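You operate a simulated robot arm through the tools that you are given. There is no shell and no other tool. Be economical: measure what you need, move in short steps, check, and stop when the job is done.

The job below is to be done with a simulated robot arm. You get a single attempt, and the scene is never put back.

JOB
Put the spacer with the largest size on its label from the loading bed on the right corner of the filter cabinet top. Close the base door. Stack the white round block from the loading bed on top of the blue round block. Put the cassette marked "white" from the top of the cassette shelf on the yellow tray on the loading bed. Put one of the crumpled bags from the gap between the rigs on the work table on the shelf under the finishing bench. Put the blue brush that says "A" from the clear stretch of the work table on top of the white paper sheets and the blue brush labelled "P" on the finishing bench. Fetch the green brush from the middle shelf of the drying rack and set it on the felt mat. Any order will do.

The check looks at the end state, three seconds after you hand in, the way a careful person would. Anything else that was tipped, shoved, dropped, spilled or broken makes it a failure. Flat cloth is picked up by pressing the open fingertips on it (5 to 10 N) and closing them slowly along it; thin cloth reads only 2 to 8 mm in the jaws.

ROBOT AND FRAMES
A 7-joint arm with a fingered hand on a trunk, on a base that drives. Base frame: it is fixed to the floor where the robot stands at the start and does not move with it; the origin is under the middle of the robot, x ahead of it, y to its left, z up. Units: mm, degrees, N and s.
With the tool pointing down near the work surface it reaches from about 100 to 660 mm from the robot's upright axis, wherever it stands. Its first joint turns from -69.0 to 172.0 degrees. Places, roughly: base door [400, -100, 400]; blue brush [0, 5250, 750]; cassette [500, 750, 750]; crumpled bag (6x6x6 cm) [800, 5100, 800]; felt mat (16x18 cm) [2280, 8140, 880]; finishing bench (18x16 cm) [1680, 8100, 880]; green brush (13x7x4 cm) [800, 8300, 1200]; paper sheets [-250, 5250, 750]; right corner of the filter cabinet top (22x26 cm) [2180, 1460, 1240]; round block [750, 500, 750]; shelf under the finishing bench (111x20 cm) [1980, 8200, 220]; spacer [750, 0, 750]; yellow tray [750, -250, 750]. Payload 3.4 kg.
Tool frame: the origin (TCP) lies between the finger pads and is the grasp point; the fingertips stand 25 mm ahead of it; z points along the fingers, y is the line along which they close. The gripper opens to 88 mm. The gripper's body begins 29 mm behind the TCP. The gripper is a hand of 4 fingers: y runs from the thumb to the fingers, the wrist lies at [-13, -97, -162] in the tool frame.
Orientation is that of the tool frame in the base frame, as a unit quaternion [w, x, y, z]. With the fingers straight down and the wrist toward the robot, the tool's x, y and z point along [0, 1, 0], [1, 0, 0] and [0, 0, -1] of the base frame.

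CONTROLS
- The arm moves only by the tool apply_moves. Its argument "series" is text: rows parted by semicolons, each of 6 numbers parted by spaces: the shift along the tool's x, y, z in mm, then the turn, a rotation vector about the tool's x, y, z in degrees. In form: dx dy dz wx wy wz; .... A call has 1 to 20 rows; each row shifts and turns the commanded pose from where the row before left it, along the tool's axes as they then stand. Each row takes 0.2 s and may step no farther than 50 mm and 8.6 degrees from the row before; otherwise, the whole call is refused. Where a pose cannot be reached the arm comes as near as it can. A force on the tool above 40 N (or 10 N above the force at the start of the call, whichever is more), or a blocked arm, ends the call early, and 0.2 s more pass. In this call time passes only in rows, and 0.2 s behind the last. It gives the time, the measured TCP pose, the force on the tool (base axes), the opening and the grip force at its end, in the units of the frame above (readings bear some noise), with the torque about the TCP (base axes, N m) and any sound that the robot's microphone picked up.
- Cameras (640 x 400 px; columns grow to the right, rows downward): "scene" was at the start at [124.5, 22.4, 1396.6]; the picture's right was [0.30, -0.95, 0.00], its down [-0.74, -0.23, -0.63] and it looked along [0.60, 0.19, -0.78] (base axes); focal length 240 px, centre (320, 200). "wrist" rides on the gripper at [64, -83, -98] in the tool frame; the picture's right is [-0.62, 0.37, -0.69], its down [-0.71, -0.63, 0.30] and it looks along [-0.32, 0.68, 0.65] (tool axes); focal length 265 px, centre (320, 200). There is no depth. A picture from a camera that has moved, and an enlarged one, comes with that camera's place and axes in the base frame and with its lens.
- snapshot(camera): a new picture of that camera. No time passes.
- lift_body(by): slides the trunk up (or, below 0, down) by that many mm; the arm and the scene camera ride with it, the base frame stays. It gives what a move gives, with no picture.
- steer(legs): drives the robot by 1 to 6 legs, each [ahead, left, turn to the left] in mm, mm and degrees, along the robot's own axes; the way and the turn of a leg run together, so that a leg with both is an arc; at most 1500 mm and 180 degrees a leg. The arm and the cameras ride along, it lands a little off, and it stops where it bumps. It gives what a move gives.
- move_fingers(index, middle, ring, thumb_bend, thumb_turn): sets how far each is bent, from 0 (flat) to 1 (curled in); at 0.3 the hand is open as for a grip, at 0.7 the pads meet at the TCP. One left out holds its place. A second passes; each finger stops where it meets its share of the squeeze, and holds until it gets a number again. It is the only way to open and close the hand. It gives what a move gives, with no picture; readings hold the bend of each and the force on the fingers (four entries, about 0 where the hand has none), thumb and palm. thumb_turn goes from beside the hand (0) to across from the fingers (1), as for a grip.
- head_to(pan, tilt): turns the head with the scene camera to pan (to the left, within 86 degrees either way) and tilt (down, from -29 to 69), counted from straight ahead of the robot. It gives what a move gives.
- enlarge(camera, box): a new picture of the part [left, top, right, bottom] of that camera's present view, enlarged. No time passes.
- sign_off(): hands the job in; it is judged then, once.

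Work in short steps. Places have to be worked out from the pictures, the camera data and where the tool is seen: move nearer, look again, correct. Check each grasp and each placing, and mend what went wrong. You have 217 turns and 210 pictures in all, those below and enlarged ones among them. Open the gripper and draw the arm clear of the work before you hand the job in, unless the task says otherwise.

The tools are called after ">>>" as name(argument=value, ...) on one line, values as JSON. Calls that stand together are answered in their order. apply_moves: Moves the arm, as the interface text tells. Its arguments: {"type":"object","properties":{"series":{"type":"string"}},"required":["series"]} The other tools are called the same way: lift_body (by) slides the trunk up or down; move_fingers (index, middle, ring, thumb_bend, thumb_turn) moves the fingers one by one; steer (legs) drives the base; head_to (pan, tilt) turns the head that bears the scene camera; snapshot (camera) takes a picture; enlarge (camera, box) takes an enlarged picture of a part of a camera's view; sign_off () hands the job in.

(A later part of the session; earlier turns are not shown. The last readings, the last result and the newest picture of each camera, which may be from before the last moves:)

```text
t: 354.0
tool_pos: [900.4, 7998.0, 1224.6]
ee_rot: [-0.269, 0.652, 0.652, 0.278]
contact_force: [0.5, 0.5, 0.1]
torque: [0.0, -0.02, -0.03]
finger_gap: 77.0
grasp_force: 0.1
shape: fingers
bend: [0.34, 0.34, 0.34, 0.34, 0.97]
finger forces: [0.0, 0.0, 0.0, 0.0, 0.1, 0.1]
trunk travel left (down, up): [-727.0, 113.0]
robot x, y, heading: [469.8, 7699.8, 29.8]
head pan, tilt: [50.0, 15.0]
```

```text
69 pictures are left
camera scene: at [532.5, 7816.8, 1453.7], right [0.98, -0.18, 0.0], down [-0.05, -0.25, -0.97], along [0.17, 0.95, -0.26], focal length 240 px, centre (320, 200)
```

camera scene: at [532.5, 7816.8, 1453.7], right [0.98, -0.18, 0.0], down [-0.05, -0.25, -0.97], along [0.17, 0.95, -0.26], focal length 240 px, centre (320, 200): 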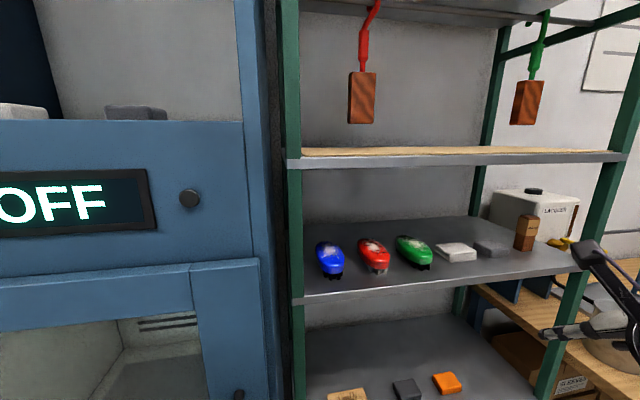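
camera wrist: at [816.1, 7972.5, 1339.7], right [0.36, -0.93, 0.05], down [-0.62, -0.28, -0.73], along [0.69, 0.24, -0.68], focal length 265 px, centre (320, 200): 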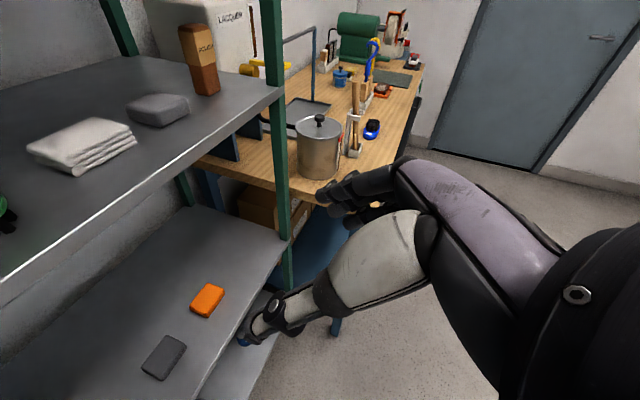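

Brush runs from (837,8234) to (849,8369), red's edge x≈770, cloth's edge x≈897. I bring the TCP in front of the shelf at (837,8130,1225).

>>> apply_moves(series="23.1 -15.8 23.5 0 0 0; 23.1 -15.8 23.5 0 0 0; 23.1 -15.8 23.5 0 0 0; 23.1 -15.8 23.5 0 0 0; 0 0 0 0 0 0")

>>> snapshot(camera="wrist")

>>> enlarge(camera="scene", box=[290, 140, 530, 320])

```text
t: 355.2
tool_pos: [838.4, 8128.3, 1225.0]
ee_rot: [-0.271, 0.652, 0.652, 0.278]
contact_force: [0.4, 0.1, 0.1]
torque: [0.01, -0.03, -0.01]
finger_gap: 77.0
grasp_force: 0.1
shape: fingers
bend: [0.34, 0.34, 0.34, 0.34, 0.97]
finger forces: [0.1, 0.0, 0.0, 0.1, 0.0, 0.0]
trunk travel left (down, up): [-727.0, 113.0]
robot x, y, heading: [469.5, 7700.7, 29.8]
head pan, tilt: [50.0, 15.0]
```

```text
68 pictures are left
camera wrist: at [754.3, 8103.2, 1339.8], right [0.36, -0.93, 0.05], down [-0.62, -0.28, -0.73], along [0.69, 0.24, -0.68], focal length 265 px, centre (320, 200)
```

wrist: 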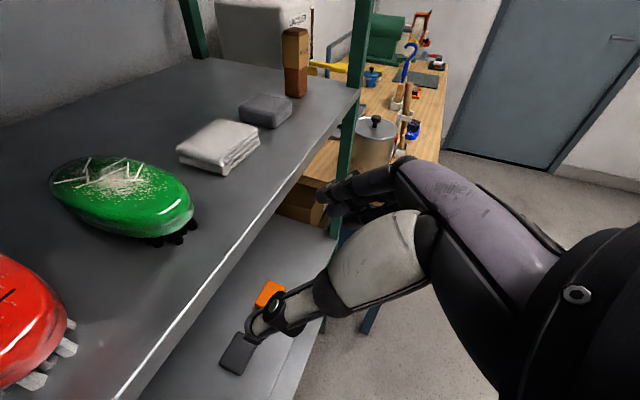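

```text
2.22 times, centred on (410, 230) of scene
camera zoom: at [533.0, 7815.5, 1453.8], right [0.98, -0.18, 0.0], down [-0.05, -0.25, -0.97], along [0.17, 0.95, -0.26], focal length 533 px, centre (120, 133)
```

zoom: 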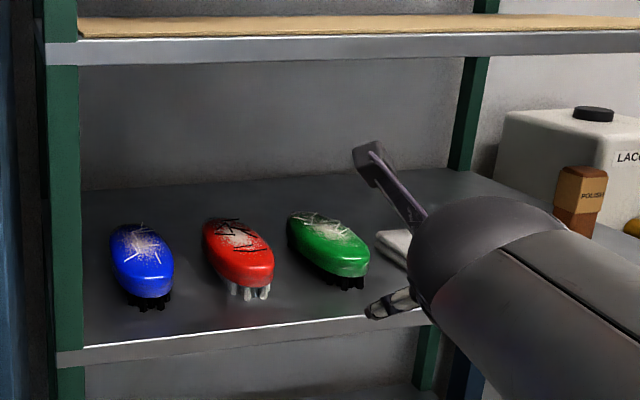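

Gaps look adequate: red's edge x≈765, cloth ≥897. I advance two thirds of the way in.

>>> apply_moves(series="13 0.7 16.8 0 0 0; 13 0.7 16.8 0 0 0; 13 0.7 16.8 0 0 0; 13 0.7 16.8 0 0 0; 0 0 0 0 0 0")

>>> snapshot(camera="wrist")

>>> enlarge(camera="scene", box=[290, 140, 530, 320])

```text
t: 356.6
tool_pos: [884.9, 8188.9, 1241.9]
ee_rot: [-0.293, 0.669, 0.616, 0.295]
contact_force: [1.0, 0.3, -0.9]
torque: [0.03, -0.02, -0.01]
finger_gap: 76.6
grasp_force: 0.1
shape: fingers
bend: [0.34, 0.34, 0.34, 0.34, 0.97]
finger forces: [0.0, 0.1, 0.0, 0.0, 0.0, 0.1]
trunk travel left (down, up): [-727.0, 113.0]
robot x, y, heading: [469.7, 7703.3, 29.6]
head pan, tilt: [50.0, 15.0]
stopped in row 5: the arm was blocked; the commanded pose is now the measured one
```

```text
66 pictures are left
camera wrist: at [804.6, 8162.9, 1358.9], right [0.3, -0.95, -0.02], down [-0.67, -0.19, -0.72], along [0.68, 0.23, -0.69], focal length 265 px, centre (320, 200)
```

wrist: 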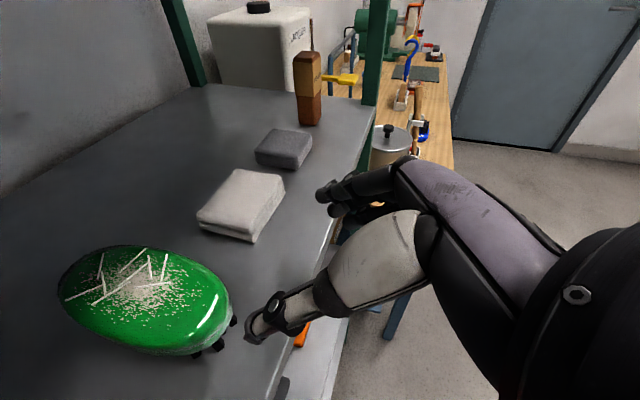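

```text
2.22 times, centred on (410, 230) of scene
camera zoom: at [533.7, 7816.8, 1453.7], right [0.98, -0.18, 0.0], down [-0.05, -0.25, -0.97], along [0.17, 0.95, -0.26], focal length 533 px, centre (120, 133)
```

zoom: 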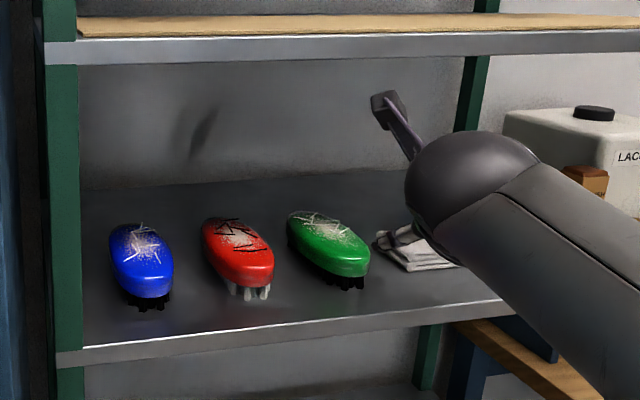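

The arm ran out of reach and drifted right (still clear of things). I back the tool out, restore its attitude and move the base 110 mm nearer.

>>> apply_moves(series="-24 -22 -25 0 0 0; -24 -22 -25 1.3 -3.5 -4.1; 0 0 0 0 0 0")

>>> steer(legs=[[50, 98, 0]])

>>> snapshot(camera="wrist")

```text
t: 357.4
tool_pos: [834.3, 8126.2, 1239.5]
ee_rot: [-0.269, 0.651, 0.654, 0.277]
contact_force: [0.1, 0.3, 0.3]
torque: [0.0, 0.02, 0.02]
finger_gap: 76.9
grasp_force: 0.0
shape: fingers
bend: [0.34, 0.34, 0.34, 0.34, 0.97]
finger forces: [0.0, 0.0, 0.1, 0.0, 0.1, 0.0]
trunk travel left (down, up): [-727.0, 113.0]
robot x, y, heading: [468.6, 7698.7, 29.8]
head pan, tilt: [50.0, 15.0]
```

```text
t: 358.6
tool_pos: [828.5, 8236.5, 1241.0]
ee_rot: [-0.269, 0.651, 0.654, 0.277]
contact_force: [0.0, -0.1, 0.4]
torque: [-0.02, 0.02, 0.0]
finger_gap: 76.8
grasp_force: 0.1
shape: fingers
bend: [0.34, 0.34, 0.34, 0.34, 0.97]
finger forces: [0.0, 0.0, 0.1, 0.0, 0.0, 0.0]
trunk travel left (down, up): [-727.0, 113.0]
robot x, y, heading: [466.2, 7814.1, 29.5]
head pan, tilt: [50.0, 15.0]
```

```text
64 pictures are left
camera wrist: at [743.8, 8210.7, 1354.7], right [0.37, -0.93, 0.05], down [-0.62, -0.28, -0.73], along [0.69, 0.24, -0.68], focal length 265 px, centre (320, 200)
```

wrist: 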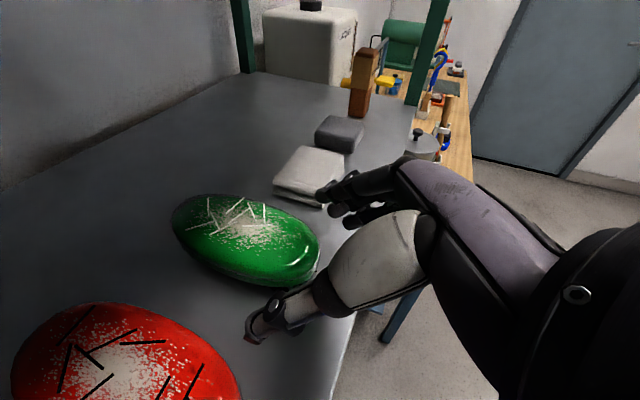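

Brush axis is x≈848, near tip y≈8248. I shift 19 mm right above it, then slide in along the fingers halfway.

>>> apply_moves(series="0 10 0 0 0 0; 0 9.5 0 0 0 0; 1.5 0 12 0 0 0; 1.5 0 12 0 0 0; 0 0 0 0 0 0")

>>> snapshot(camera="wrist")

>>> snapshot(camera="scene")

```text
t: 359.8
tool_pos: [847.9, 8255.2, 1225.0]
ee_rot: [-0.268, 0.651, 0.654, 0.277]
contact_force: [-0.2, 0.4, 0.6]
torque: [0.01, 0.0, 0.01]
finger_gap: 77.0
grasp_force: 0.0
shape: fingers
bend: [0.34, 0.34, 0.34, 0.34, 0.97]
finger forces: [0.0, 0.0, 0.0, 0.0, 0.0, 0.0]
trunk travel left (down, up): [-727.0, 113.0]
robot x, y, heading: [469.8, 7810.5, 29.8]
head pan, tilt: [50.0, 15.0]
```

```text
63 pictures are left
camera wrist: at [763.8, 8229.3, 1340.3], right [0.37, -0.93, 0.05], down [-0.62, -0.28, -0.73], along [0.69, 0.24, -0.68], focal length 265 px, centre (320, 200)
```

wrist: 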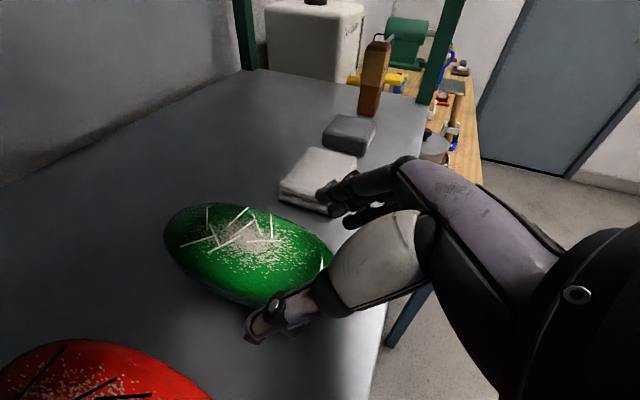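

```text
62 pictures are left
camera scene: at [527.0, 7926.1, 1453.8], right [0.98, -0.18, 0.0], down [-0.05, -0.25, -0.97], along [0.17, 0.95, -0.26], focal length 240 px, centre (320, 200)
```

scene: 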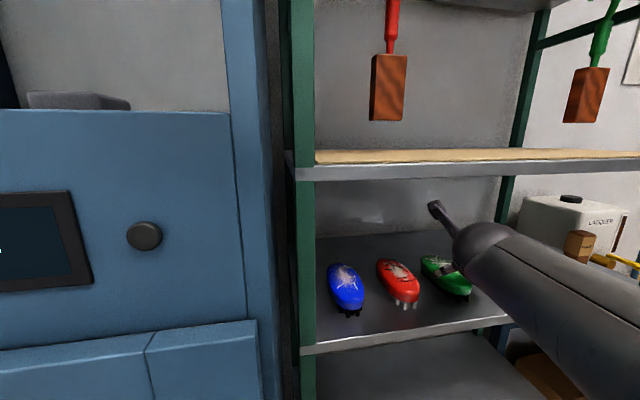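

Thumb is left of the brush and fingers right of it, close to the cloth. I narrow the opening slightly, then slide in the last 20 mm.

>>> move_fingers(index=0.38, middle=0.38, ring=0.38, thumb_bend=0.36)

>>> apply_moves(series="1 -1 10 0 0 0; 1 0 10 0 0 0; 0 0 0 0 0 0")

>>> snapshot(camera="wrist")

```text
t: 360.8
tool_pos: [848.5, 8255.2, 1225.8]
ee_rot: [-0.269, 0.651, 0.654, 0.277]
contact_force: [-0.1, 0.1, 0.2]
torque: [0.03, 0.02, -0.01]
finger_gap: 70.3
grasp_force: 0.0
shape: fingers
bend: [0.38, 0.38, 0.38, 0.36, 0.97]
finger forces: [0.1, 0.1, 0.0, 0.0, 0.0, 0.1]
trunk travel left (down, up): [-727.0, 113.0]
robot x, y, heading: [466.2, 7811.1, 29.6]
head pan, tilt: [50.0, 15.0]
```

```text
t: 361.6
tool_pos: [854.1, 8262.2, 1234.5]
ee_rot: [-0.283, 0.65, 0.643, 0.291]
contact_force: [0.6, -0.2, -0.5]
torque: [-0.03, 0.0, 0.01]
finger_gap: 70.6
grasp_force: 0.0
shape: fingers
bend: [0.38, 0.38, 0.38, 0.36, 0.97]
finger forces: [0.0, 0.1, 0.1, 0.0, 0.0, 0.1]
trunk travel left (down, up): [-727.0, 113.0]
robot x, y, heading: [466.2, 7812.2, 29.8]
head pan, tilt: [50.0, 15.0]
```

```text
61 pictures are left
camera wrist: at [770.3, 8233.6, 1349.3], right [0.36, -0.93, 0.01], down [-0.63, -0.25, -0.74], along [0.69, 0.26, -0.68], focal length 265 px, centre (320, 200)
```

wrist: 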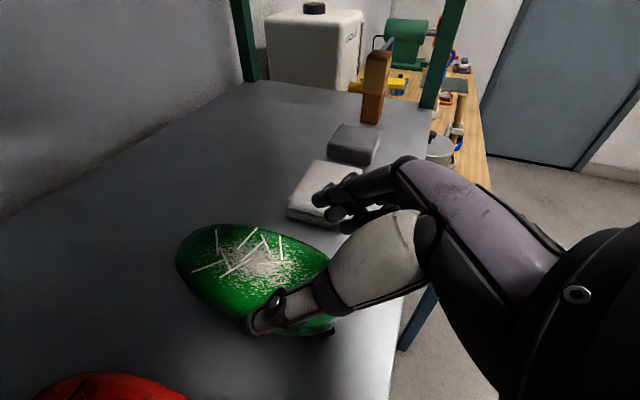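

Again at the arm's limit; I undo that and use the trunk (down) and base (forward) instead.

>>> apply_moves(series="-1 0 -10 0 0 0; -1 1 -10 0 0 0; 0 0 0 0 0 0")

>>> steer(legs=[[8, 16, 0]])

>>> lift_body(by=-16)

>>> snapshot(camera="wrist")

>>> enlarge(camera="scene", box=[310, 180, 530, 350])

```text
t: 362.4
tool_pos: [854.0, 8251.4, 1230.5]
ee_rot: [-0.276, 0.653, 0.648, 0.28]
contact_force: [-0.9, -1.4, -0.5]
torque: [-0.04, -0.03, 0.04]
finger_gap: 70.8
grasp_force: 0.1
shape: fingers
bend: [0.38, 0.38, 0.38, 0.36, 0.97]
finger forces: [0.0, 0.1, 0.1, 0.0, 0.1, 0.0]
trunk travel left (down, up): [-727.0, 113.0]
robot x, y, heading: [465.3, 7812.8, 30.0]
head pan, tilt: [50.0, 15.0]
```

```text
t: 363.2
tool_pos: [849.4, 8269.9, 1233.5]
ee_rot: [-0.275, 0.651, 0.649, 0.281]
contact_force: [0.1, -0.2, -0.4]
torque: [0.01, -0.05, 0.0]
finger_gap: 70.5
grasp_force: 0.0
shape: fingers
bend: [0.38, 0.38, 0.38, 0.36, 0.97]
finger forces: [0.0, 0.0, 0.1, 0.0, 0.0, 0.0]
trunk travel left (down, up): [-727.0, 113.0]
robot x, y, heading: [465.1, 7824.8, 29.8]
head pan, tilt: [50.0, 15.0]
```

```text
t: 363.8
tool_pos: [850.3, 8269.4, 1219.1]
ee_rot: [-0.277, 0.651, 0.649, 0.282]
contact_force: [-0.2, 0.0, 0.0]
torque: [-0.02, -0.01, -0.01]
finger_gap: 70.6
grasp_force: 0.0
shape: fingers
bend: [0.38, 0.38, 0.38, 0.36, 0.97]
finger forces: [0.0, 0.1, 0.1, 0.0, 0.0, 0.0]
trunk travel left (down, up): [-711.0, 129.0]
robot x, y, heading: [464.4, 7823.9, 29.9]
head pan, tilt: [50.0, 15.0]
```

```text
60 pictures are left
camera wrist: at [766.8, 8242.5, 1332.3], right [0.36, -0.93, 0.03], down [-0.63, -0.27, -0.73], along [0.69, 0.25, -0.68], focal length 265 px, centre (320, 200)
```

wrist: 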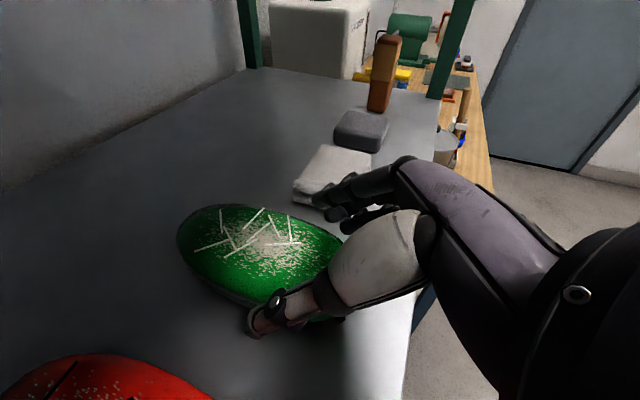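

```text
2.35 times, centred on (420, 265) of scene
camera zoom: at [525.9, 7944.7, 1437.6], right [0.98, -0.18, 0.0], down [-0.05, -0.26, -0.97], along [0.17, 0.95, -0.26], focal length 564 px, centre (85, 47)
```

zoom: 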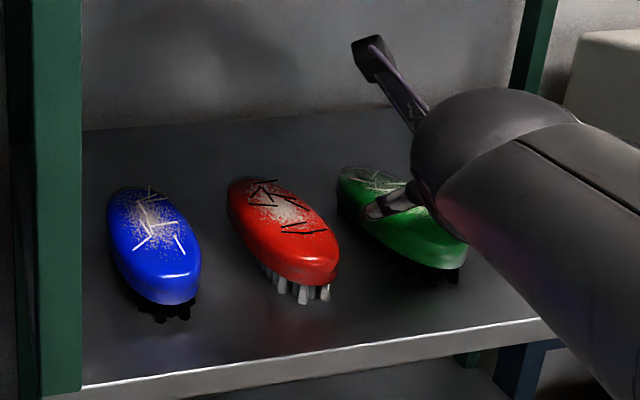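

Thumb tip is at the brush's upper left side. I lower 10 mm more, then close.

>>> lift_body(by=-10)

>>> move_fingers(index=0.7, middle=0.7, ring=0.7, thumb_bend=0.7)

>>> snapshot(camera="wrist")

```text
t: 364.4
tool_pos: [850.1, 8270.0, 1207.2]
ee_rot: [-0.277, 0.651, 0.648, 0.282]
contact_force: [1.4, 0.1, -0.3]
torque: [-0.01, -0.01, -0.01]
finger_gap: 70.5
grasp_force: 0.1
shape: fingers
bend: [0.38, 0.38, 0.38, 0.36, 0.97]
finger forces: [0.1, 0.0, 0.0, 0.0, 0.0, 0.1]
trunk travel left (down, up): [-701.0, 139.0]
robot x, y, heading: [461.5, 7829.5, 29.8]
head pan, tilt: [50.0, 15.0]
```

```text
t: 365.4
tool_pos: [850.8, 8269.2, 1207.1]
ee_rot: [-0.276, 0.651, 0.648, 0.282]
contact_force: [0.2, 0.2, 0.2]
torque: [-0.02, -0.04, -0.04]
finger_gap: 51.2
grasp_force: 16.0
shape: fingers
bend: [0.53, 0.58, 0.66, 0.43, 0.95]
finger forces: [6.8, 6.5, 2.8, 0.0, 15.3, 0.0]
trunk travel left (down, up): [-701.0, 139.0]
robot x, y, heading: [463.1, 7827.2, 29.7]
head pan, tilt: [50.0, 15.0]
```

```text
58 pictures are left
camera wrist: at [767.3, 8242.2, 1322.2], right [0.36, -0.93, 0.03], down [-0.63, -0.27, -0.73], along [0.69, 0.25, -0.68], focal length 265 px, centre (320, 200)
```

wrist: 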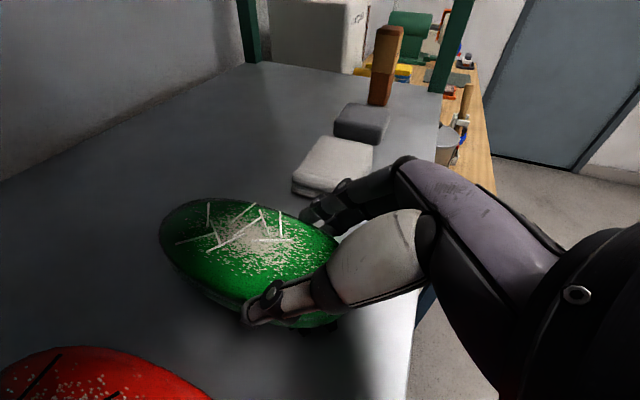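

Gripped at 51 mm with 15 N. I raise 20 mm and check.

>>> lift_body(by=22)

>>> snapshot(camera="wrist")

```text
t: 366.1
tool_pos: [851.5, 8268.2, 1229.0]
ee_rot: [-0.276, 0.651, 0.649, 0.281]
contact_force: [0.3, -0.4, -0.6]
torque: [-0.01, -0.01, 0.01]
finger_gap: 51.1
grasp_force: 14.7
shape: fingers
bend: [0.53, 0.58, 0.66, 0.43, 0.95]
finger forces: [6.3, 6.5, 2.8, 0.1, 15.3, 0.1]
trunk travel left (down, up): [-723.0, 117.0]
robot x, y, heading: [462.5, 7824.9, 30.0]
head pan, tilt: [50.0, 15.0]
```

```text
57 pictures are left
camera wrist: at [767.4, 8242.5, 1344.0], right [0.36, -0.93, 0.03], down [-0.63, -0.27, -0.73], along [0.69, 0.25, -0.68], focal length 265 px, centre (320, 200)
```

wrist: 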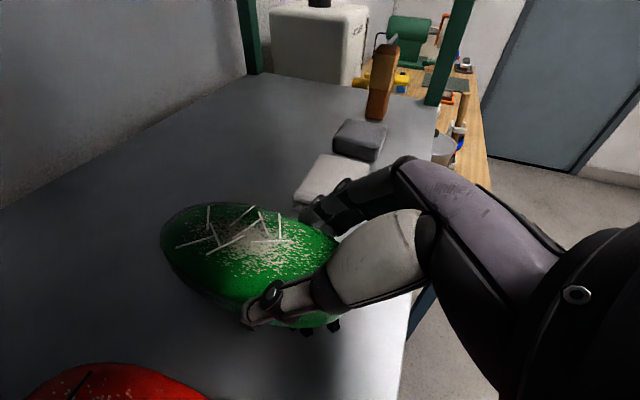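

The brush is up. I withdraw straight back, then drive right to in front of the felt mat.

>>> steer(legs=[[-250, -433, 0], [1240, -716, 0]])

>>> snapshot(camera="wrist")

>>> snapshot(camera="scene")

```text
t: 375.7
tool_pos: [2279.2, 7761.8, 1229.3]
ee_rot: [-0.276, 0.65, 0.65, 0.28]
contact_force: [0.1, 0.4, -1.6]
torque: [-0.03, -0.03, 0.0]
finger_gap: 51.1
grasp_force: 15.8
shape: fingers
bend: [0.53, 0.58, 0.66, 0.43, 0.95]
finger forces: [6.4, 6.4, 2.9, 0.0, 15.3, 0.1]
trunk travel left (down, up): [-723.0, 117.0]
robot x, y, heading: [1892.8, 7321.2, 30.1]
head pan, tilt: [50.0, 15.0]
```

```text
56 pictures are left
camera wrist: at [2195.7, 7733.8, 1344.1], right [0.37, -0.93, 0.03], down [-0.63, -0.27, -0.73], along [0.69, 0.25, -0.68], focal length 265 px, centre (320, 200)
```

wrist: 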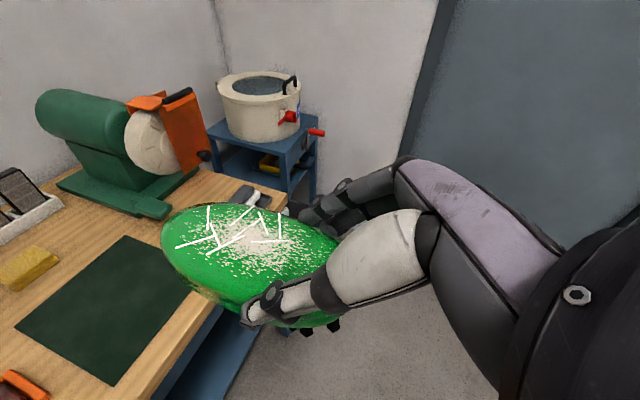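

```text
55 pictures are left
camera scene: at [1955.6, 7435.2, 1449.7], right [0.98, -0.17, 0.0], down [-0.05, -0.26, -0.97], along [0.17, 0.95, -0.26], focal length 240 px, centre (320, 200)
```

scene: 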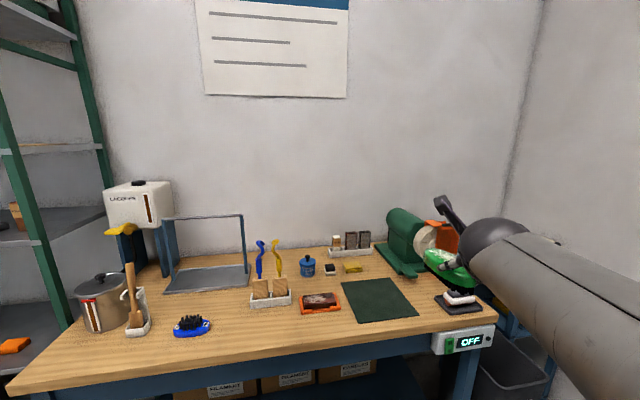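

The felt mat is the dark green rectangle around (2285,8130), free. I drive ahead so the brush is over it and lower.

>>> steer(legs=[[172, 284, 0]])

>>> lift_body(by=-230)

>>> snapshot(camera="wrist")

>>> snapshot(camera="scene")

```text
t: 377.9
tool_pos: [2286.2, 8093.8, 1228.4]
ee_rot: [-0.277, 0.65, 0.649, 0.281]
contact_force: [0.0, 1.0, -1.2]
torque: [-0.04, 0.01, 0.01]
finger_gap: 51.2
grasp_force: 16.1
shape: fingers
bend: [0.53, 0.58, 0.66, 0.43, 0.95]
finger forces: [6.2, 6.4, 2.9, 0.0, 15.4, 0.0]
trunk travel left (down, up): [-723.0, 117.0]
robot x, y, heading: [1901.3, 7650.6, 30.0]
head pan, tilt: [50.0, 15.0]
```

```text
t: 380.4
tool_pos: [2286.7, 8093.9, 999.5]
ee_rot: [-0.276, 0.649, 0.65, 0.281]
contact_force: [0.1, 0.2, -1.1]
torque: [-0.03, -0.02, 0.01]
finger_gap: 51.2
grasp_force: 15.6
shape: fingers
bend: [0.53, 0.58, 0.66, 0.43, 0.95]
finger forces: [6.2, 6.4, 3.0, 0.0, 15.1, 0.0]
trunk travel left (down, up): [-493.0, 347.0]
robot x, y, heading: [1899.9, 7648.6, 30.1]
head pan, tilt: [50.0, 15.0]
```

```text
54 pictures are left
camera wrist: at [2202.5, 8065.7, 1114.7], right [0.37, -0.93, 0.03], down [-0.63, -0.27, -0.73], along [0.69, 0.25, -0.68], focal length 265 px, centre (320, 200)
```

wrist: 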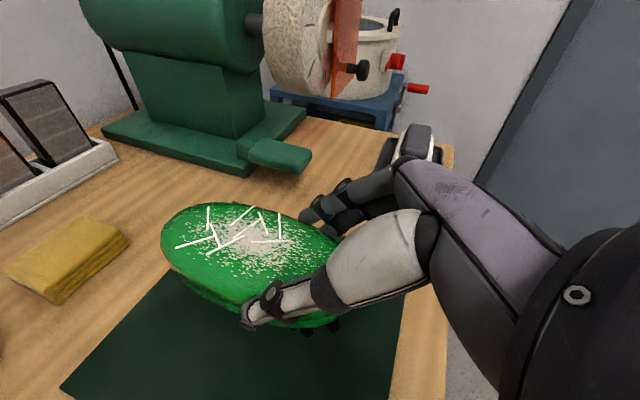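

```text
53 pictures are left
camera scene: at [1962.4, 7767.1, 1219.7], right [0.99, -0.17, 0.0], down [-0.04, -0.26, -0.97], along [0.17, 0.95, -0.26], focal length 240 px, centre (320, 200)
```

scene: 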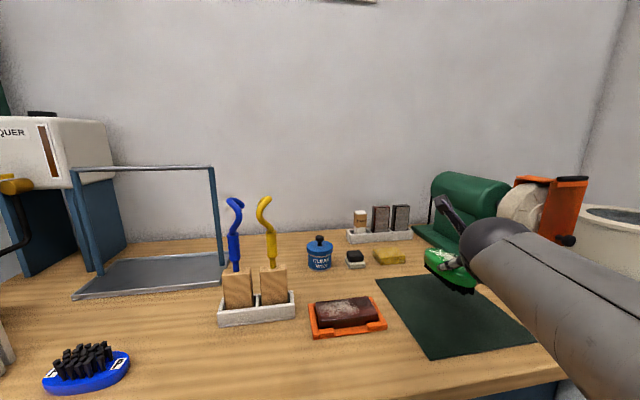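

Mat spans x 2186–2385, y 8028–8232; the brush is centred over it. I lower to just above and feel for contact.

>>> lift_body(by=-66)

>>> lift_body(by=-5)

>>> lift_body(by=-4)

>>> snapshot(camera="wrist")

```text
t: 381.4
tool_pos: [2286.5, 8093.4, 932.9]
ee_rot: [-0.278, 0.649, 0.65, 0.281]
contact_force: [-0.8, -1.1, -0.5]
torque: [-0.03, -0.01, -0.03]
finger_gap: 51.4
grasp_force: 15.5
shape: fingers
bend: [0.53, 0.59, 0.66, 0.43, 0.95]
finger forces: [6.4, 6.5, 3.0, 0.0, 15.1, 0.1]
trunk travel left (down, up): [-427.0, 413.0]
robot x, y, heading: [1900.2, 7647.3, 30.0]
head pan, tilt: [50.0, 15.0]
```

```text
t: 381.9
tool_pos: [2286.3, 8092.8, 930.1]
ee_rot: [-0.278, 0.649, 0.65, 0.282]
contact_force: [1.4, 0.8, 4.6]
torque: [0.1, -0.08, -0.01]
finger_gap: 51.4
grasp_force: 15.6
shape: fingers
bend: [0.53, 0.59, 0.66, 0.42, 0.95]
finger forces: [6.8, 6.4, 2.5, 0.0, 15.5, 0.0]
trunk travel left (down, up): [-422.0, 418.0]
robot x, y, heading: [1899.8, 7651.0, 30.0]
head pan, tilt: [50.0, 15.0]
```

```text
t: 382.5
tool_pos: [2284.7, 8090.7, 926.9]
ee_rot: [-0.278, 0.649, 0.65, 0.282]
contact_force: [-0.5, 0.0, 11.3]
torque: [0.15, -0.16, -0.04]
finger_gap: 51.4
grasp_force: 15.6
shape: fingers
bend: [0.53, 0.59, 0.67, 0.42, 0.94]
finger forces: [6.4, 5.2, 3.2, 0.1, 15.9, 0.0]
trunk travel left (down, up): [-418.0, 422.0]
robot x, y, heading: [1902.8, 7648.3, 30.4]
head pan, tilt: [50.0, 15.0]
```

```text
52 pictures are left
camera wrist: at [2200.9, 8064.0, 1041.8], right [0.37, -0.93, 0.03], down [-0.63, -0.27, -0.73], along [0.69, 0.25, -0.68], focal length 265 px, centre (320, 200)
```

wrist: 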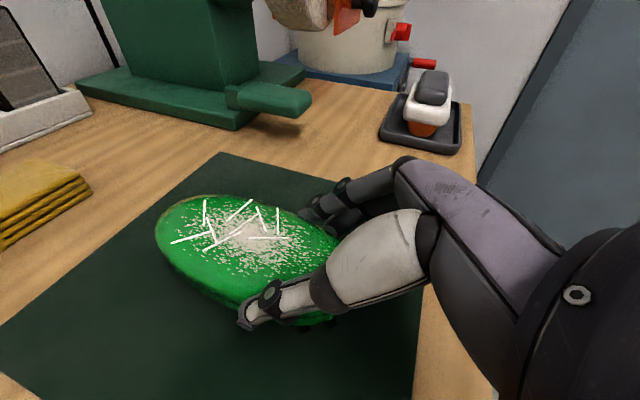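

Contact on the mat. I release, rise with the trunk, and check.

>>> move_fingers(index=0.3, middle=0.3, ring=0.3, thumb_bend=0.3)

>>> lift_body(by=200)

>>> snapshot(camera="wrist")

```text
t: 383.5
tool_pos: [2287.1, 8092.0, 924.9]
ee_rot: [-0.278, 0.651, 0.649, 0.28]
contact_force: [-0.2, 0.3, 0.7]
torque: [0.0, 0.03, -0.01]
finger_gap: 84.6
grasp_force: 0.0
shape: fingers
bend: [0.3, 0.3, 0.3, 0.3, 0.97]
finger forces: [0.1, 0.0, 0.0, 0.0, 0.0, 0.0]
trunk travel left (down, up): [-418.0, 422.0]
robot x, y, heading: [1896.9, 7649.3, 30.1]
head pan, tilt: [50.0, 15.0]
```

```text
t: 385.6
tool_pos: [2285.8, 8093.0, 1123.4]
ee_rot: [-0.277, 0.649, 0.65, 0.281]
contact_force: [0.5, 0.4, 0.2]
torque: [-0.01, -0.01, 0.0]
finger_gap: 84.5
grasp_force: 0.1
shape: fingers
bend: [0.3, 0.3, 0.3, 0.3, 0.97]
finger forces: [0.0, 0.1, 0.0, 0.0, 0.0, 0.0]
trunk travel left (down, up): [-618.0, 222.0]
robot x, y, heading: [1906.5, 7649.4, 29.9]
head pan, tilt: [50.0, 15.0]
```

```text
51 pictures are left
camera wrist: at [2202.4, 8065.6, 1239.6], right [0.37, -0.93, 0.03], down [-0.63, -0.27, -0.73], along [0.69, 0.25, -0.68], focal length 265 px, centre (320, 200)
```

wrist: 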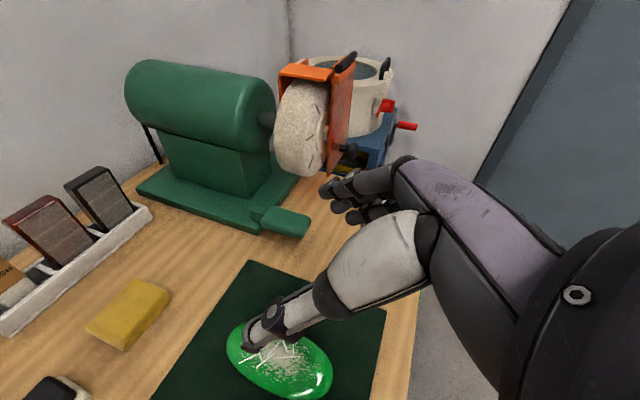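

The green brush lies on the mat. Next the bag: those near the table's front edge are at ≈(807,5142) and (689,5124). I drive back to the work table with the same tilted hand.

>>> steer(legs=[[-565, -979, 0], [-565, -979, 0], [-565, -979, 0], [-1288, 743, 0]])

>>> head_to(pan=50, tilt=35)

>>> snapshot(camera="scene")

```text
t: 409.1
tool_pos: [817.4, 4696.2, 1125.0]
ee_rot: [-0.279, 0.645, 0.654, 0.279]
contact_force: [-0.2, -0.9, -0.2]
torque: [0.05, -0.03, 0.02]
finger_gap: 84.4
grasp_force: 0.1
shape: fingers
bend: [0.3, 0.3, 0.3, 0.3, 0.97]
finger forces: [0.1, 0.1, 0.0, 0.0, 0.0, 0.1]
trunk travel left (down, up): [-618.0, 222.0]
robot x, y, heading: [438.6, 4247.3, 30.7]
head pan, tilt: [50.0, 15.0]
```

```text
t: 410.0
tool_pos: [818.0, 4695.9, 1125.9]
ee_rot: [-0.28, 0.645, 0.653, 0.279]
contact_force: [1.1, -1.7, 0.4]
torque: [0.02, 0.01, 0.0]
finger_gap: 84.7
grasp_force: 0.1
shape: fingers
bend: [0.3, 0.3, 0.3, 0.3, 0.97]
finger forces: [0.0, 0.1, 0.0, 0.0, 0.1, 0.0]
trunk travel left (down, up): [-618.0, 222.0]
robot x, y, heading: [437.8, 4243.6, 30.8]
head pan, tilt: [50.0, 35.0]
```

```text
50 pictures are left
camera scene: at [497.1, 4361.5, 1312.8], right [0.99, -0.16, 0.0], down [-0.09, -0.57, -0.82], along [0.13, 0.81, -0.57], focal length 240 px, centre (320, 200)
```

scene: 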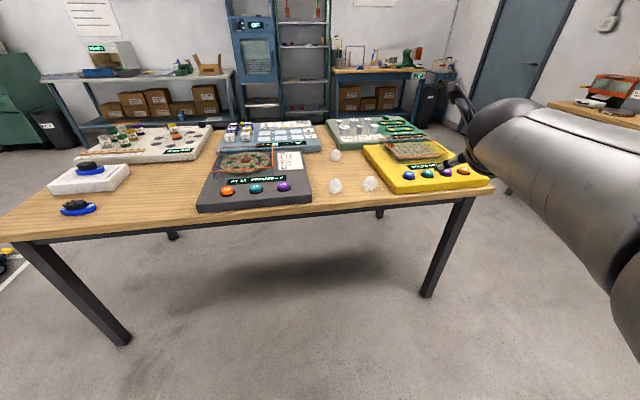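

Bag at ≈(679,5128) has the most room (dark rig edge x≈586, other bag from 789). I drive so the hand is just above and before it.

>>> steer(legs=[[95, 430, 0]])

>>> lift_body(by=-200)

>>> snapshot(camera="wrist")

>>> snapshot(camera="scene")

```text
t: 412.6
tool_pos: [676.8, 5114.1, 1125.6]
ee_rot: [-0.279, 0.645, 0.655, 0.279]
contact_force: [1.1, -0.8, 0.2]
torque: [0.0, -0.02, 0.03]
finger_gap: 84.3
grasp_force: 0.1
shape: fingers
bend: [0.3, 0.3, 0.3, 0.3, 0.97]
finger forces: [0.0, 0.0, 0.0, 0.1, 0.1, 0.0]
trunk travel left (down, up): [-618.0, 222.0]
robot x, y, heading: [298.7, 4663.2, 31.2]
head pan, tilt: [50.0, 35.0]
```

```text
t: 414.8
tool_pos: [677.0, 5113.6, 923.2]
ee_rot: [-0.28, 0.644, 0.654, 0.28]
contact_force: [0.2, -0.4, 0.5]
torque: [-0.02, -0.01, -0.04]
finger_gap: 84.6
grasp_force: 0.0
shape: fingers
bend: [0.3, 0.3, 0.3, 0.3, 0.97]
finger forces: [0.1, 0.0, 0.0, 0.0, 0.0, 0.0]
trunk travel left (down, up): [-418.0, 422.0]
robot x, y, heading: [296.0, 4666.0, 30.9]
head pan, tilt: [50.0, 35.0]
```

```text
49 pictures are left
camera wrist: at [593.6, 5084.9, 1040.1], right [0.38, -0.92, 0.03], down [-0.62, -0.28, -0.73], along [0.68, 0.26, -0.68], focal length 265 px, centre (320, 200)
```

wrist: 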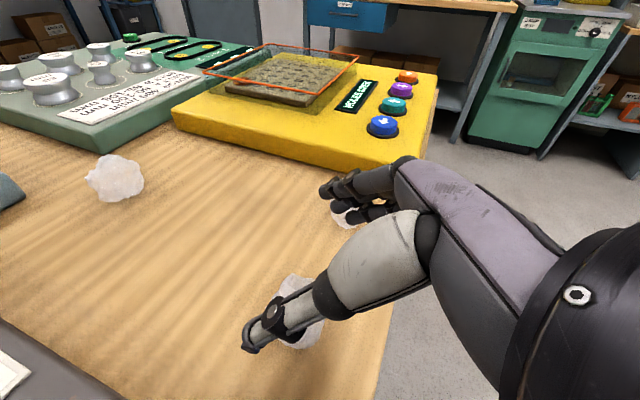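

```text
48 pictures are left
camera scene: at [357.1, 4777.6, 1112.8], right [0.99, -0.16, 0.0], down [-0.09, -0.57, -0.82], along [0.13, 0.81, -0.57], focal length 240 px, centre (320, 200)
```

scene: 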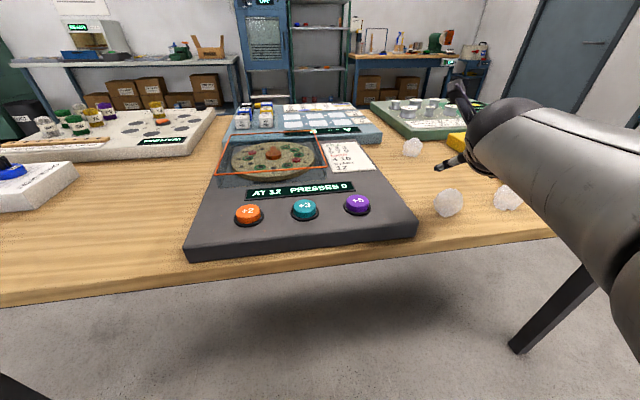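

Bag centre is (677,5132). I lower 74 mm with fingers straddling it, nudge forward 8 mm, and look.

>>> lift_body(by=-74)

>>> steer(legs=[[4, 8, 0]])

>>> lift_body(by=-6)

>>> snapshot(camera="wrist")

```text
t: 415.9
tool_pos: [677.0, 5113.9, 850.7]
ee_rot: [-0.28, 0.645, 0.654, 0.279]
contact_force: [-0.1, -0.2, -0.4]
torque: [-0.01, 0.0, -0.02]
finger_gap: 84.6
grasp_force: 0.0
shape: fingers
bend: [0.3, 0.3, 0.3, 0.3, 0.97]
finger forces: [0.1, 0.0, 0.1, 0.0, 0.1, 0.0]
trunk travel left (down, up): [-344.0, 496.0]
robot x, y, heading: [296.9, 4668.2, 30.8]
head pan, tilt: [50.0, 35.0]
```

```text
t: 416.7
tool_pos: [676.6, 5122.9, 850.8]
ee_rot: [-0.279, 0.645, 0.654, 0.279]
contact_force: [0.1, -0.4, -0.9]
torque: [-0.01, 0.02, 0.01]
finger_gap: 84.4
grasp_force: 0.1
shape: fingers
bend: [0.3, 0.3, 0.3, 0.3, 0.97]
finger forces: [0.0, 0.1, 0.0, 0.0, 0.1, 0.0]
trunk travel left (down, up): [-344.0, 496.0]
robot x, y, heading: [295.8, 4672.2, 30.8]
head pan, tilt: [50.0, 35.0]
```

```text
t: 417.2
tool_pos: [674.9, 5122.1, 845.7]
ee_rot: [-0.281, 0.645, 0.654, 0.279]
contact_force: [0.4, 0.5, 0.5]
torque: [-0.04, 0.02, -0.02]
finger_gap: 84.2
grasp_force: 0.1
shape: fingers
bend: [0.3, 0.3, 0.3, 0.3, 0.97]
finger forces: [0.1, 0.0, 0.0, 0.1, 0.0, 0.0]
trunk travel left (down, up): [-338.0, 502.0]
robot x, y, heading: [296.6, 4677.4, 31.0]
head pan, tilt: [50.0, 35.0]
```

```text
47 pictures are left
camera wrist: at [593.1, 5093.6, 960.5], right [0.38, -0.92, 0.03], down [-0.62, -0.28, -0.73], along [0.68, 0.26, -0.68], focal length 265 px, centre (320, 200)
```

wrist: 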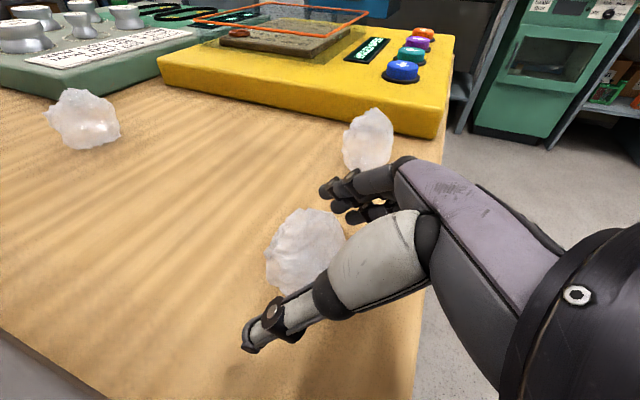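

The bag is between thumb and fingers. I close and lift.

>>> move_fingers(index=0.62, middle=0.62, ring=0.62, thumb_bend=0.62)

>>> lift_body(by=60)

>>> snapshot(camera="wrist")

```text
t: 418.2
tool_pos: [675.8, 5122.4, 846.1]
ee_rot: [-0.279, 0.644, 0.655, 0.279]
contact_force: [0.4, -0.2, 1.3]
torque: [0.02, -0.06, -0.03]
finger_gap: 45.0
grasp_force: 14.4
shape: fingers
bend: [0.53, 0.54, 0.58, 0.47, 0.95]
finger forces: [5.4, 6.7, 2.7, 0.0, 14.7, 0.0]
trunk travel left (down, up): [-338.0, 502.0]
robot x, y, heading: [299.7, 4674.1, 31.0]
head pan, tilt: [50.0, 35.0]
```

```text
t: 419.2
tool_pos: [675.8, 5123.1, 905.2]
ee_rot: [-0.281, 0.645, 0.654, 0.279]
contact_force: [-0.6, 0.8, 0.3]
torque: [-0.01, -0.01, -0.01]
finger_gap: 45.3
grasp_force: 14.6
shape: fingers
bend: [0.53, 0.54, 0.58, 0.47, 0.95]
finger forces: [5.2, 6.4, 2.8, 0.1, 14.7, 0.1]
trunk travel left (down, up): [-398.0, 442.0]
robot x, y, heading: [299.2, 4673.9, 31.1]
head pan, tilt: [50.0, 35.0]
```

```text
46 pictures are left
camera wrist: at [593.1, 5093.9, 1020.0], right [0.38, -0.92, 0.03], down [-0.62, -0.28, -0.73], along [0.68, 0.26, -0.68], focal length 265 px, centre (320, 200)
```

wrist: 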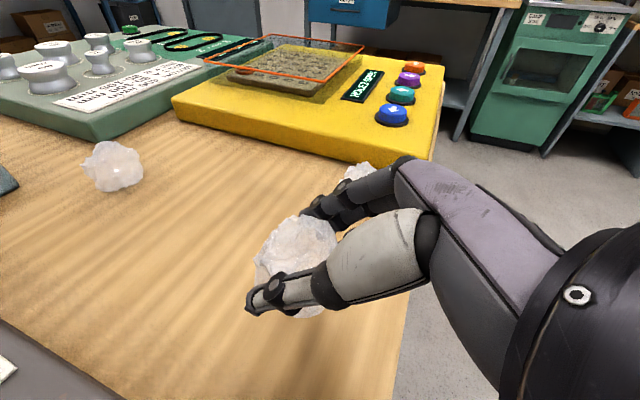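

Bag held. I raise it and drive back round to the finishing bench.

>>> lift_body(by=200)

>>> steer(legs=[[-221, -369, 0], [665, -400, 0], [665, -400, 0], [735, 1224, 0], [700, 1165, 0]])

>>> lift_body(by=-500)

>>> head_to(pan=45, tilt=25)

>>> snapshot(camera="scene")

```text
t: 421.4
tool_pos: [675.4, 5123.2, 1105.1]
ee_rot: [-0.28, 0.645, 0.654, 0.28]
contact_force: [-0.3, -0.7, -0.1]
torque: [0.0, -0.03, -0.02]
finger_gap: 45.2
grasp_force: 14.5
shape: fingers
bend: [0.53, 0.54, 0.58, 0.47, 0.95]
finger forces: [5.4, 6.4, 2.9, 0.0, 14.6, 0.0]
trunk travel left (down, up): [-598.0, 242.0]
robot x, y, heading: [295.2, 4673.7, 30.9]
head pan, tilt: [50.0, 35.0]
```

```text
t: 444.7
tool_pos: [2234.6, 7462.8, 1104.7]
ee_rot: [-0.28, 0.645, 0.654, 0.28]
contact_force: [0.2, 0.1, -0.4]
torque: [-0.01, -0.02, 0.0]
finger_gap: 45.2
grasp_force: 15.0
shape: fingers
bend: [0.53, 0.54, 0.58, 0.47, 0.95]
finger forces: [5.4, 6.3, 2.9, 0.0, 14.6, 0.0]
trunk travel left (down, up): [-598.0, 242.0]
robot x, y, heading: [1852.5, 7014.9, 30.7]
head pan, tilt: [50.0, 35.0]
```

```text
refused: -500 is not a number from -400 to 400
```

```text
t: 445.4
tool_pos: [2234.7, 7462.8, 1106.3]
ee_rot: [-0.279, 0.646, 0.653, 0.28]
contact_force: [0.5, 0.4, -0.2]
torque: [0.02, 0.01, 0.02]
finger_gap: 45.2
grasp_force: 15.6
shape: fingers
bend: [0.53, 0.54, 0.58, 0.47, 0.95]
finger forces: [5.3, 6.4, 2.8, 0.0, 14.5, 0.0]
trunk travel left (down, up): [-598.0, 242.0]
robot x, y, heading: [1849.5, 7016.9, 30.7]
head pan, tilt: [45.0, 25.0]
```

```text
45 pictures are left
camera scene: at [1922.7, 7130.7, 1308.4], right [0.97, -0.24, 0.0], down [-0.1, -0.41, -0.91], along [0.22, 0.88, -0.42], focal length 240 px, centre (320, 200)
```

scene: 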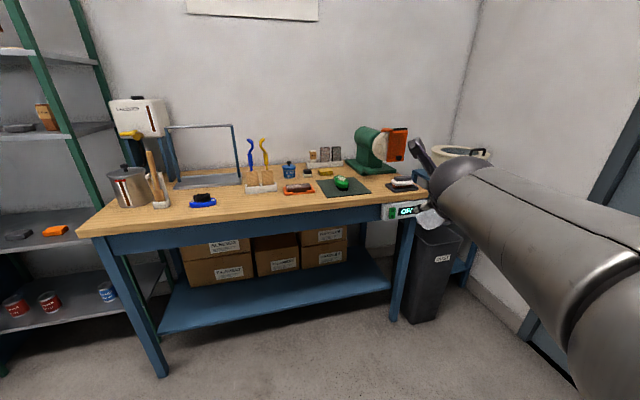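

The free strip in front of the boxes is y≈8085–8320 on the under-shelf. Facing the bench (heading 90°) lets me get nearer, so I turn, sidestep to x≈2140, and lower the trunk fully.

>>> steer(legs=[[0, 0, 59.3], [150, -290, 0]])

>>> lift_body(by=-390)

>>> apply_moves(series="-13 -32 -13 0 0 0; -13 -32 -13 0 0 0; -13 -32 -13 0 0 0; -13 -32 -13 0 0 0; -25 0 24.5 0 0 0; -25 0 24.5 0 0 0; -25 0 24.5 0 0 0; 0 0 0 0 0 0")

>>> snapshot(camera="scene")

```text
t: 450.2
tool_pos: [1962.4, 7721.4, 1104.7]
ee_rot: [-0.381, 0.241, 0.886, 0.106]
contact_force: [-0.3, 1.1, 0.6]
torque: [0.03, 0.01, 0.0]
finger_gap: 45.2
grasp_force: 14.4
shape: fingers
bend: [0.53, 0.54, 0.58, 0.47, 0.95]
finger forces: [5.2, 6.2, 2.8, 0.1, 14.3, 0.0]
trunk travel left (down, up): [-598.0, 242.0]
robot x, y, heading: [2148.3, 7168.4, 89.8]
head pan, tilt: [45.0, 25.0]
```

```text
t: 453.9
tool_pos: [1961.7, 7723.2, 716.3]
ee_rot: [-0.381, 0.241, 0.886, 0.106]
contact_force: [0.2, -0.2, 0.3]
torque: [0.02, -0.02, -0.02]
finger_gap: 45.3
grasp_force: 14.3
shape: fingers
bend: [0.53, 0.54, 0.58, 0.47, 0.95]
finger forces: [5.2, 6.2, 2.8, 0.0, 14.4, 0.1]
trunk travel left (down, up): [-208.0, 632.0]
robot x, y, heading: [2148.7, 7165.0, 89.3]
head pan, tilt: [45.0, 25.0]
```

```text
t: 455.7
tool_pos: [1957.5, 7575.6, 607.6]
ee_rot: [-0.382, 0.242, 0.886, 0.105]
contact_force: [0.8, 0.9, -0.2]
torque: [-0.01, 0.03, -0.01]
finger_gap: 44.0
grasp_force: 13.7
shape: fingers
bend: [0.54, 0.54, 0.58, 0.47, 0.95]
finger forces: [4.7, 6.0, 2.8, 0.0, 13.5, 0.0]
trunk travel left (down, up): [-208.0, 632.0]
robot x, y, heading: [2146.6, 7165.4, 89.5]
head pan, tilt: [45.0, 25.0]
```

```text
44 pictures are left
camera scene: at [2085.6, 7281.0, 918.5], right [0.71, 0.7, 0.0], down [0.3, -0.3, -0.91], along [-0.64, 0.64, -0.42], focal length 240 px, centre (320, 200)
```

scene: 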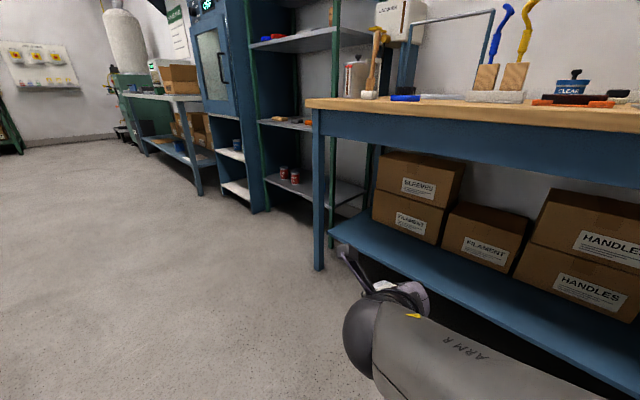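

That works. I lower the rest of the trunk and the arm to z≈295, still out in front of the bench.

>>> lift_body(by=-205)

>>> apply_moves(series="-25 0 24.5 0 0 0; -25 0 24.5 0 0 0; -25 0 24.5 0 0 0; 0 0 0 0 0 0")

>>> snapshot(camera="wrist")

>>> snapshot(camera="scene")

```text
t: 457.9
tool_pos: [1957.8, 7575.5, 402.8]
ee_rot: [-0.381, 0.241, 0.886, 0.105]
contact_force: [0.4, 0.2, 0.2]
torque: [-0.02, -0.02, 0.02]
finger_gap: 44.0
grasp_force: 13.7
shape: fingers
bend: [0.54, 0.54, 0.58, 0.47, 0.95]
finger forces: [4.7, 5.9, 2.8, 0.0, 13.5, 0.0]
trunk travel left (down, up): [-3.0, 837.0]
robot x, y, heading: [2145.6, 7165.6, 89.8]
head pan, tilt: [45.0, 25.0]
```

```text
t: 458.9
tool_pos: [1956.8, 7576.8, 296.5]
ee_rot: [-0.38, 0.242, 0.886, 0.107]
contact_force: [0.5, -0.2, 0.1]
torque: [-0.03, 0.03, 0.01]
finger_gap: 43.8
grasp_force: 13.0
shape: fingers
bend: [0.55, 0.55, 0.58, 0.47, 0.95]
finger forces: [4.8, 5.5, 2.2, 0.0, 12.9, 0.0]
out of reach, approached as far as the arm can: row 1
trunk travel left (down, up): [-3.0, 837.0]
robot x, y, heading: [2149.0, 7168.3, 89.5]
head pan, tilt: [45.0, 25.0]
```

```text
43 pictures are left
camera wrist: at [1938.1, 7490.2, 411.8], right [0.99, -0.16, 0.03], down [-0.09, -0.68, -0.73], along [0.13, 0.72, -0.68], focal length 265 px, centre (320, 200)
```

wrist: 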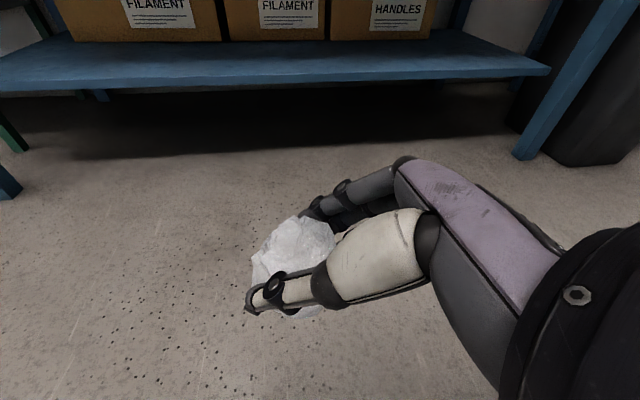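

```text
42 pictures are left
camera scene: at [2085.7, 7281.0, 713.5], right [0.71, 0.7, 0.0], down [0.3, -0.3, -0.91], along [-0.64, 0.64, -0.42], focal length 240 px, centre (320, 200)
```

scene: 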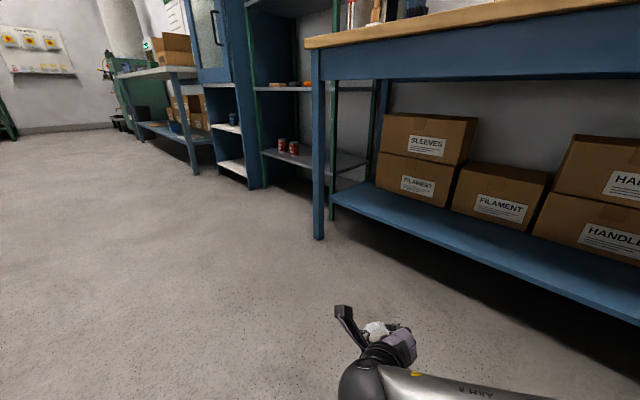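

Hand is low and the shelf (top z≈225) is in view. I drive ahead 520 under the bench and look.

>>> steer(legs=[[520, 0, 0]])

>>> snapshot(camera="wrist")

>>> snapshot(camera="scene")

```text
t: 462.0
tool_pos: [1960.0, 8095.9, 296.2]
ee_rot: [-0.382, 0.242, 0.886, 0.106]
contact_force: [0.4, -0.1, -1.2]
torque: [-0.04, 0.01, 0.0]
finger_gap: 43.7
grasp_force: 12.3
shape: fingers
bend: [0.55, 0.55, 0.58, 0.47, 0.95]
finger forces: [4.8, 5.6, 2.2, 0.0, 12.9, 0.0]
trunk travel left (down, up): [-3.0, 837.0]
robot x, y, heading: [2148.3, 7685.7, 89.7]
head pan, tilt: [45.0, 25.0]
```

```text
41 pictures are left
camera wrist: at [1941.0, 8009.6, 411.9], right [0.99, -0.16, 0.03], down [-0.09, -0.68, -0.73], along [0.13, 0.72, -0.68], focal length 265 px, centre (320, 200)
```

wrist: 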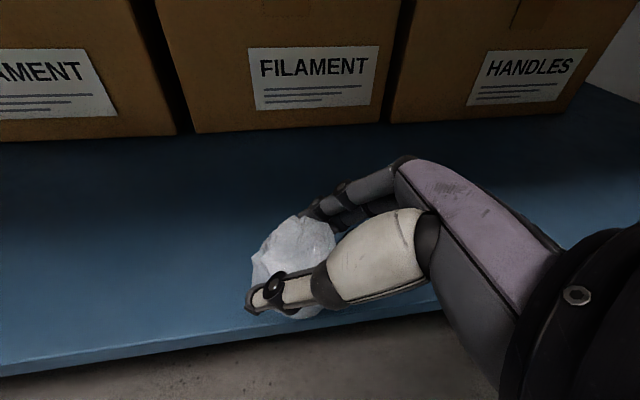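

```text
40 pictures are left
camera scene: at [2088.6, 7800.3, 713.5], right [0.71, 0.7, 0.0], down [0.3, -0.3, -0.91], along [-0.64, 0.64, -0.42], focal length 240 px, centre (320, 200)
```

scene: 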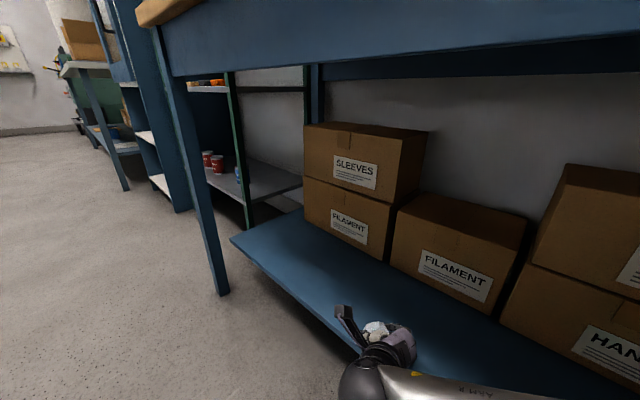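

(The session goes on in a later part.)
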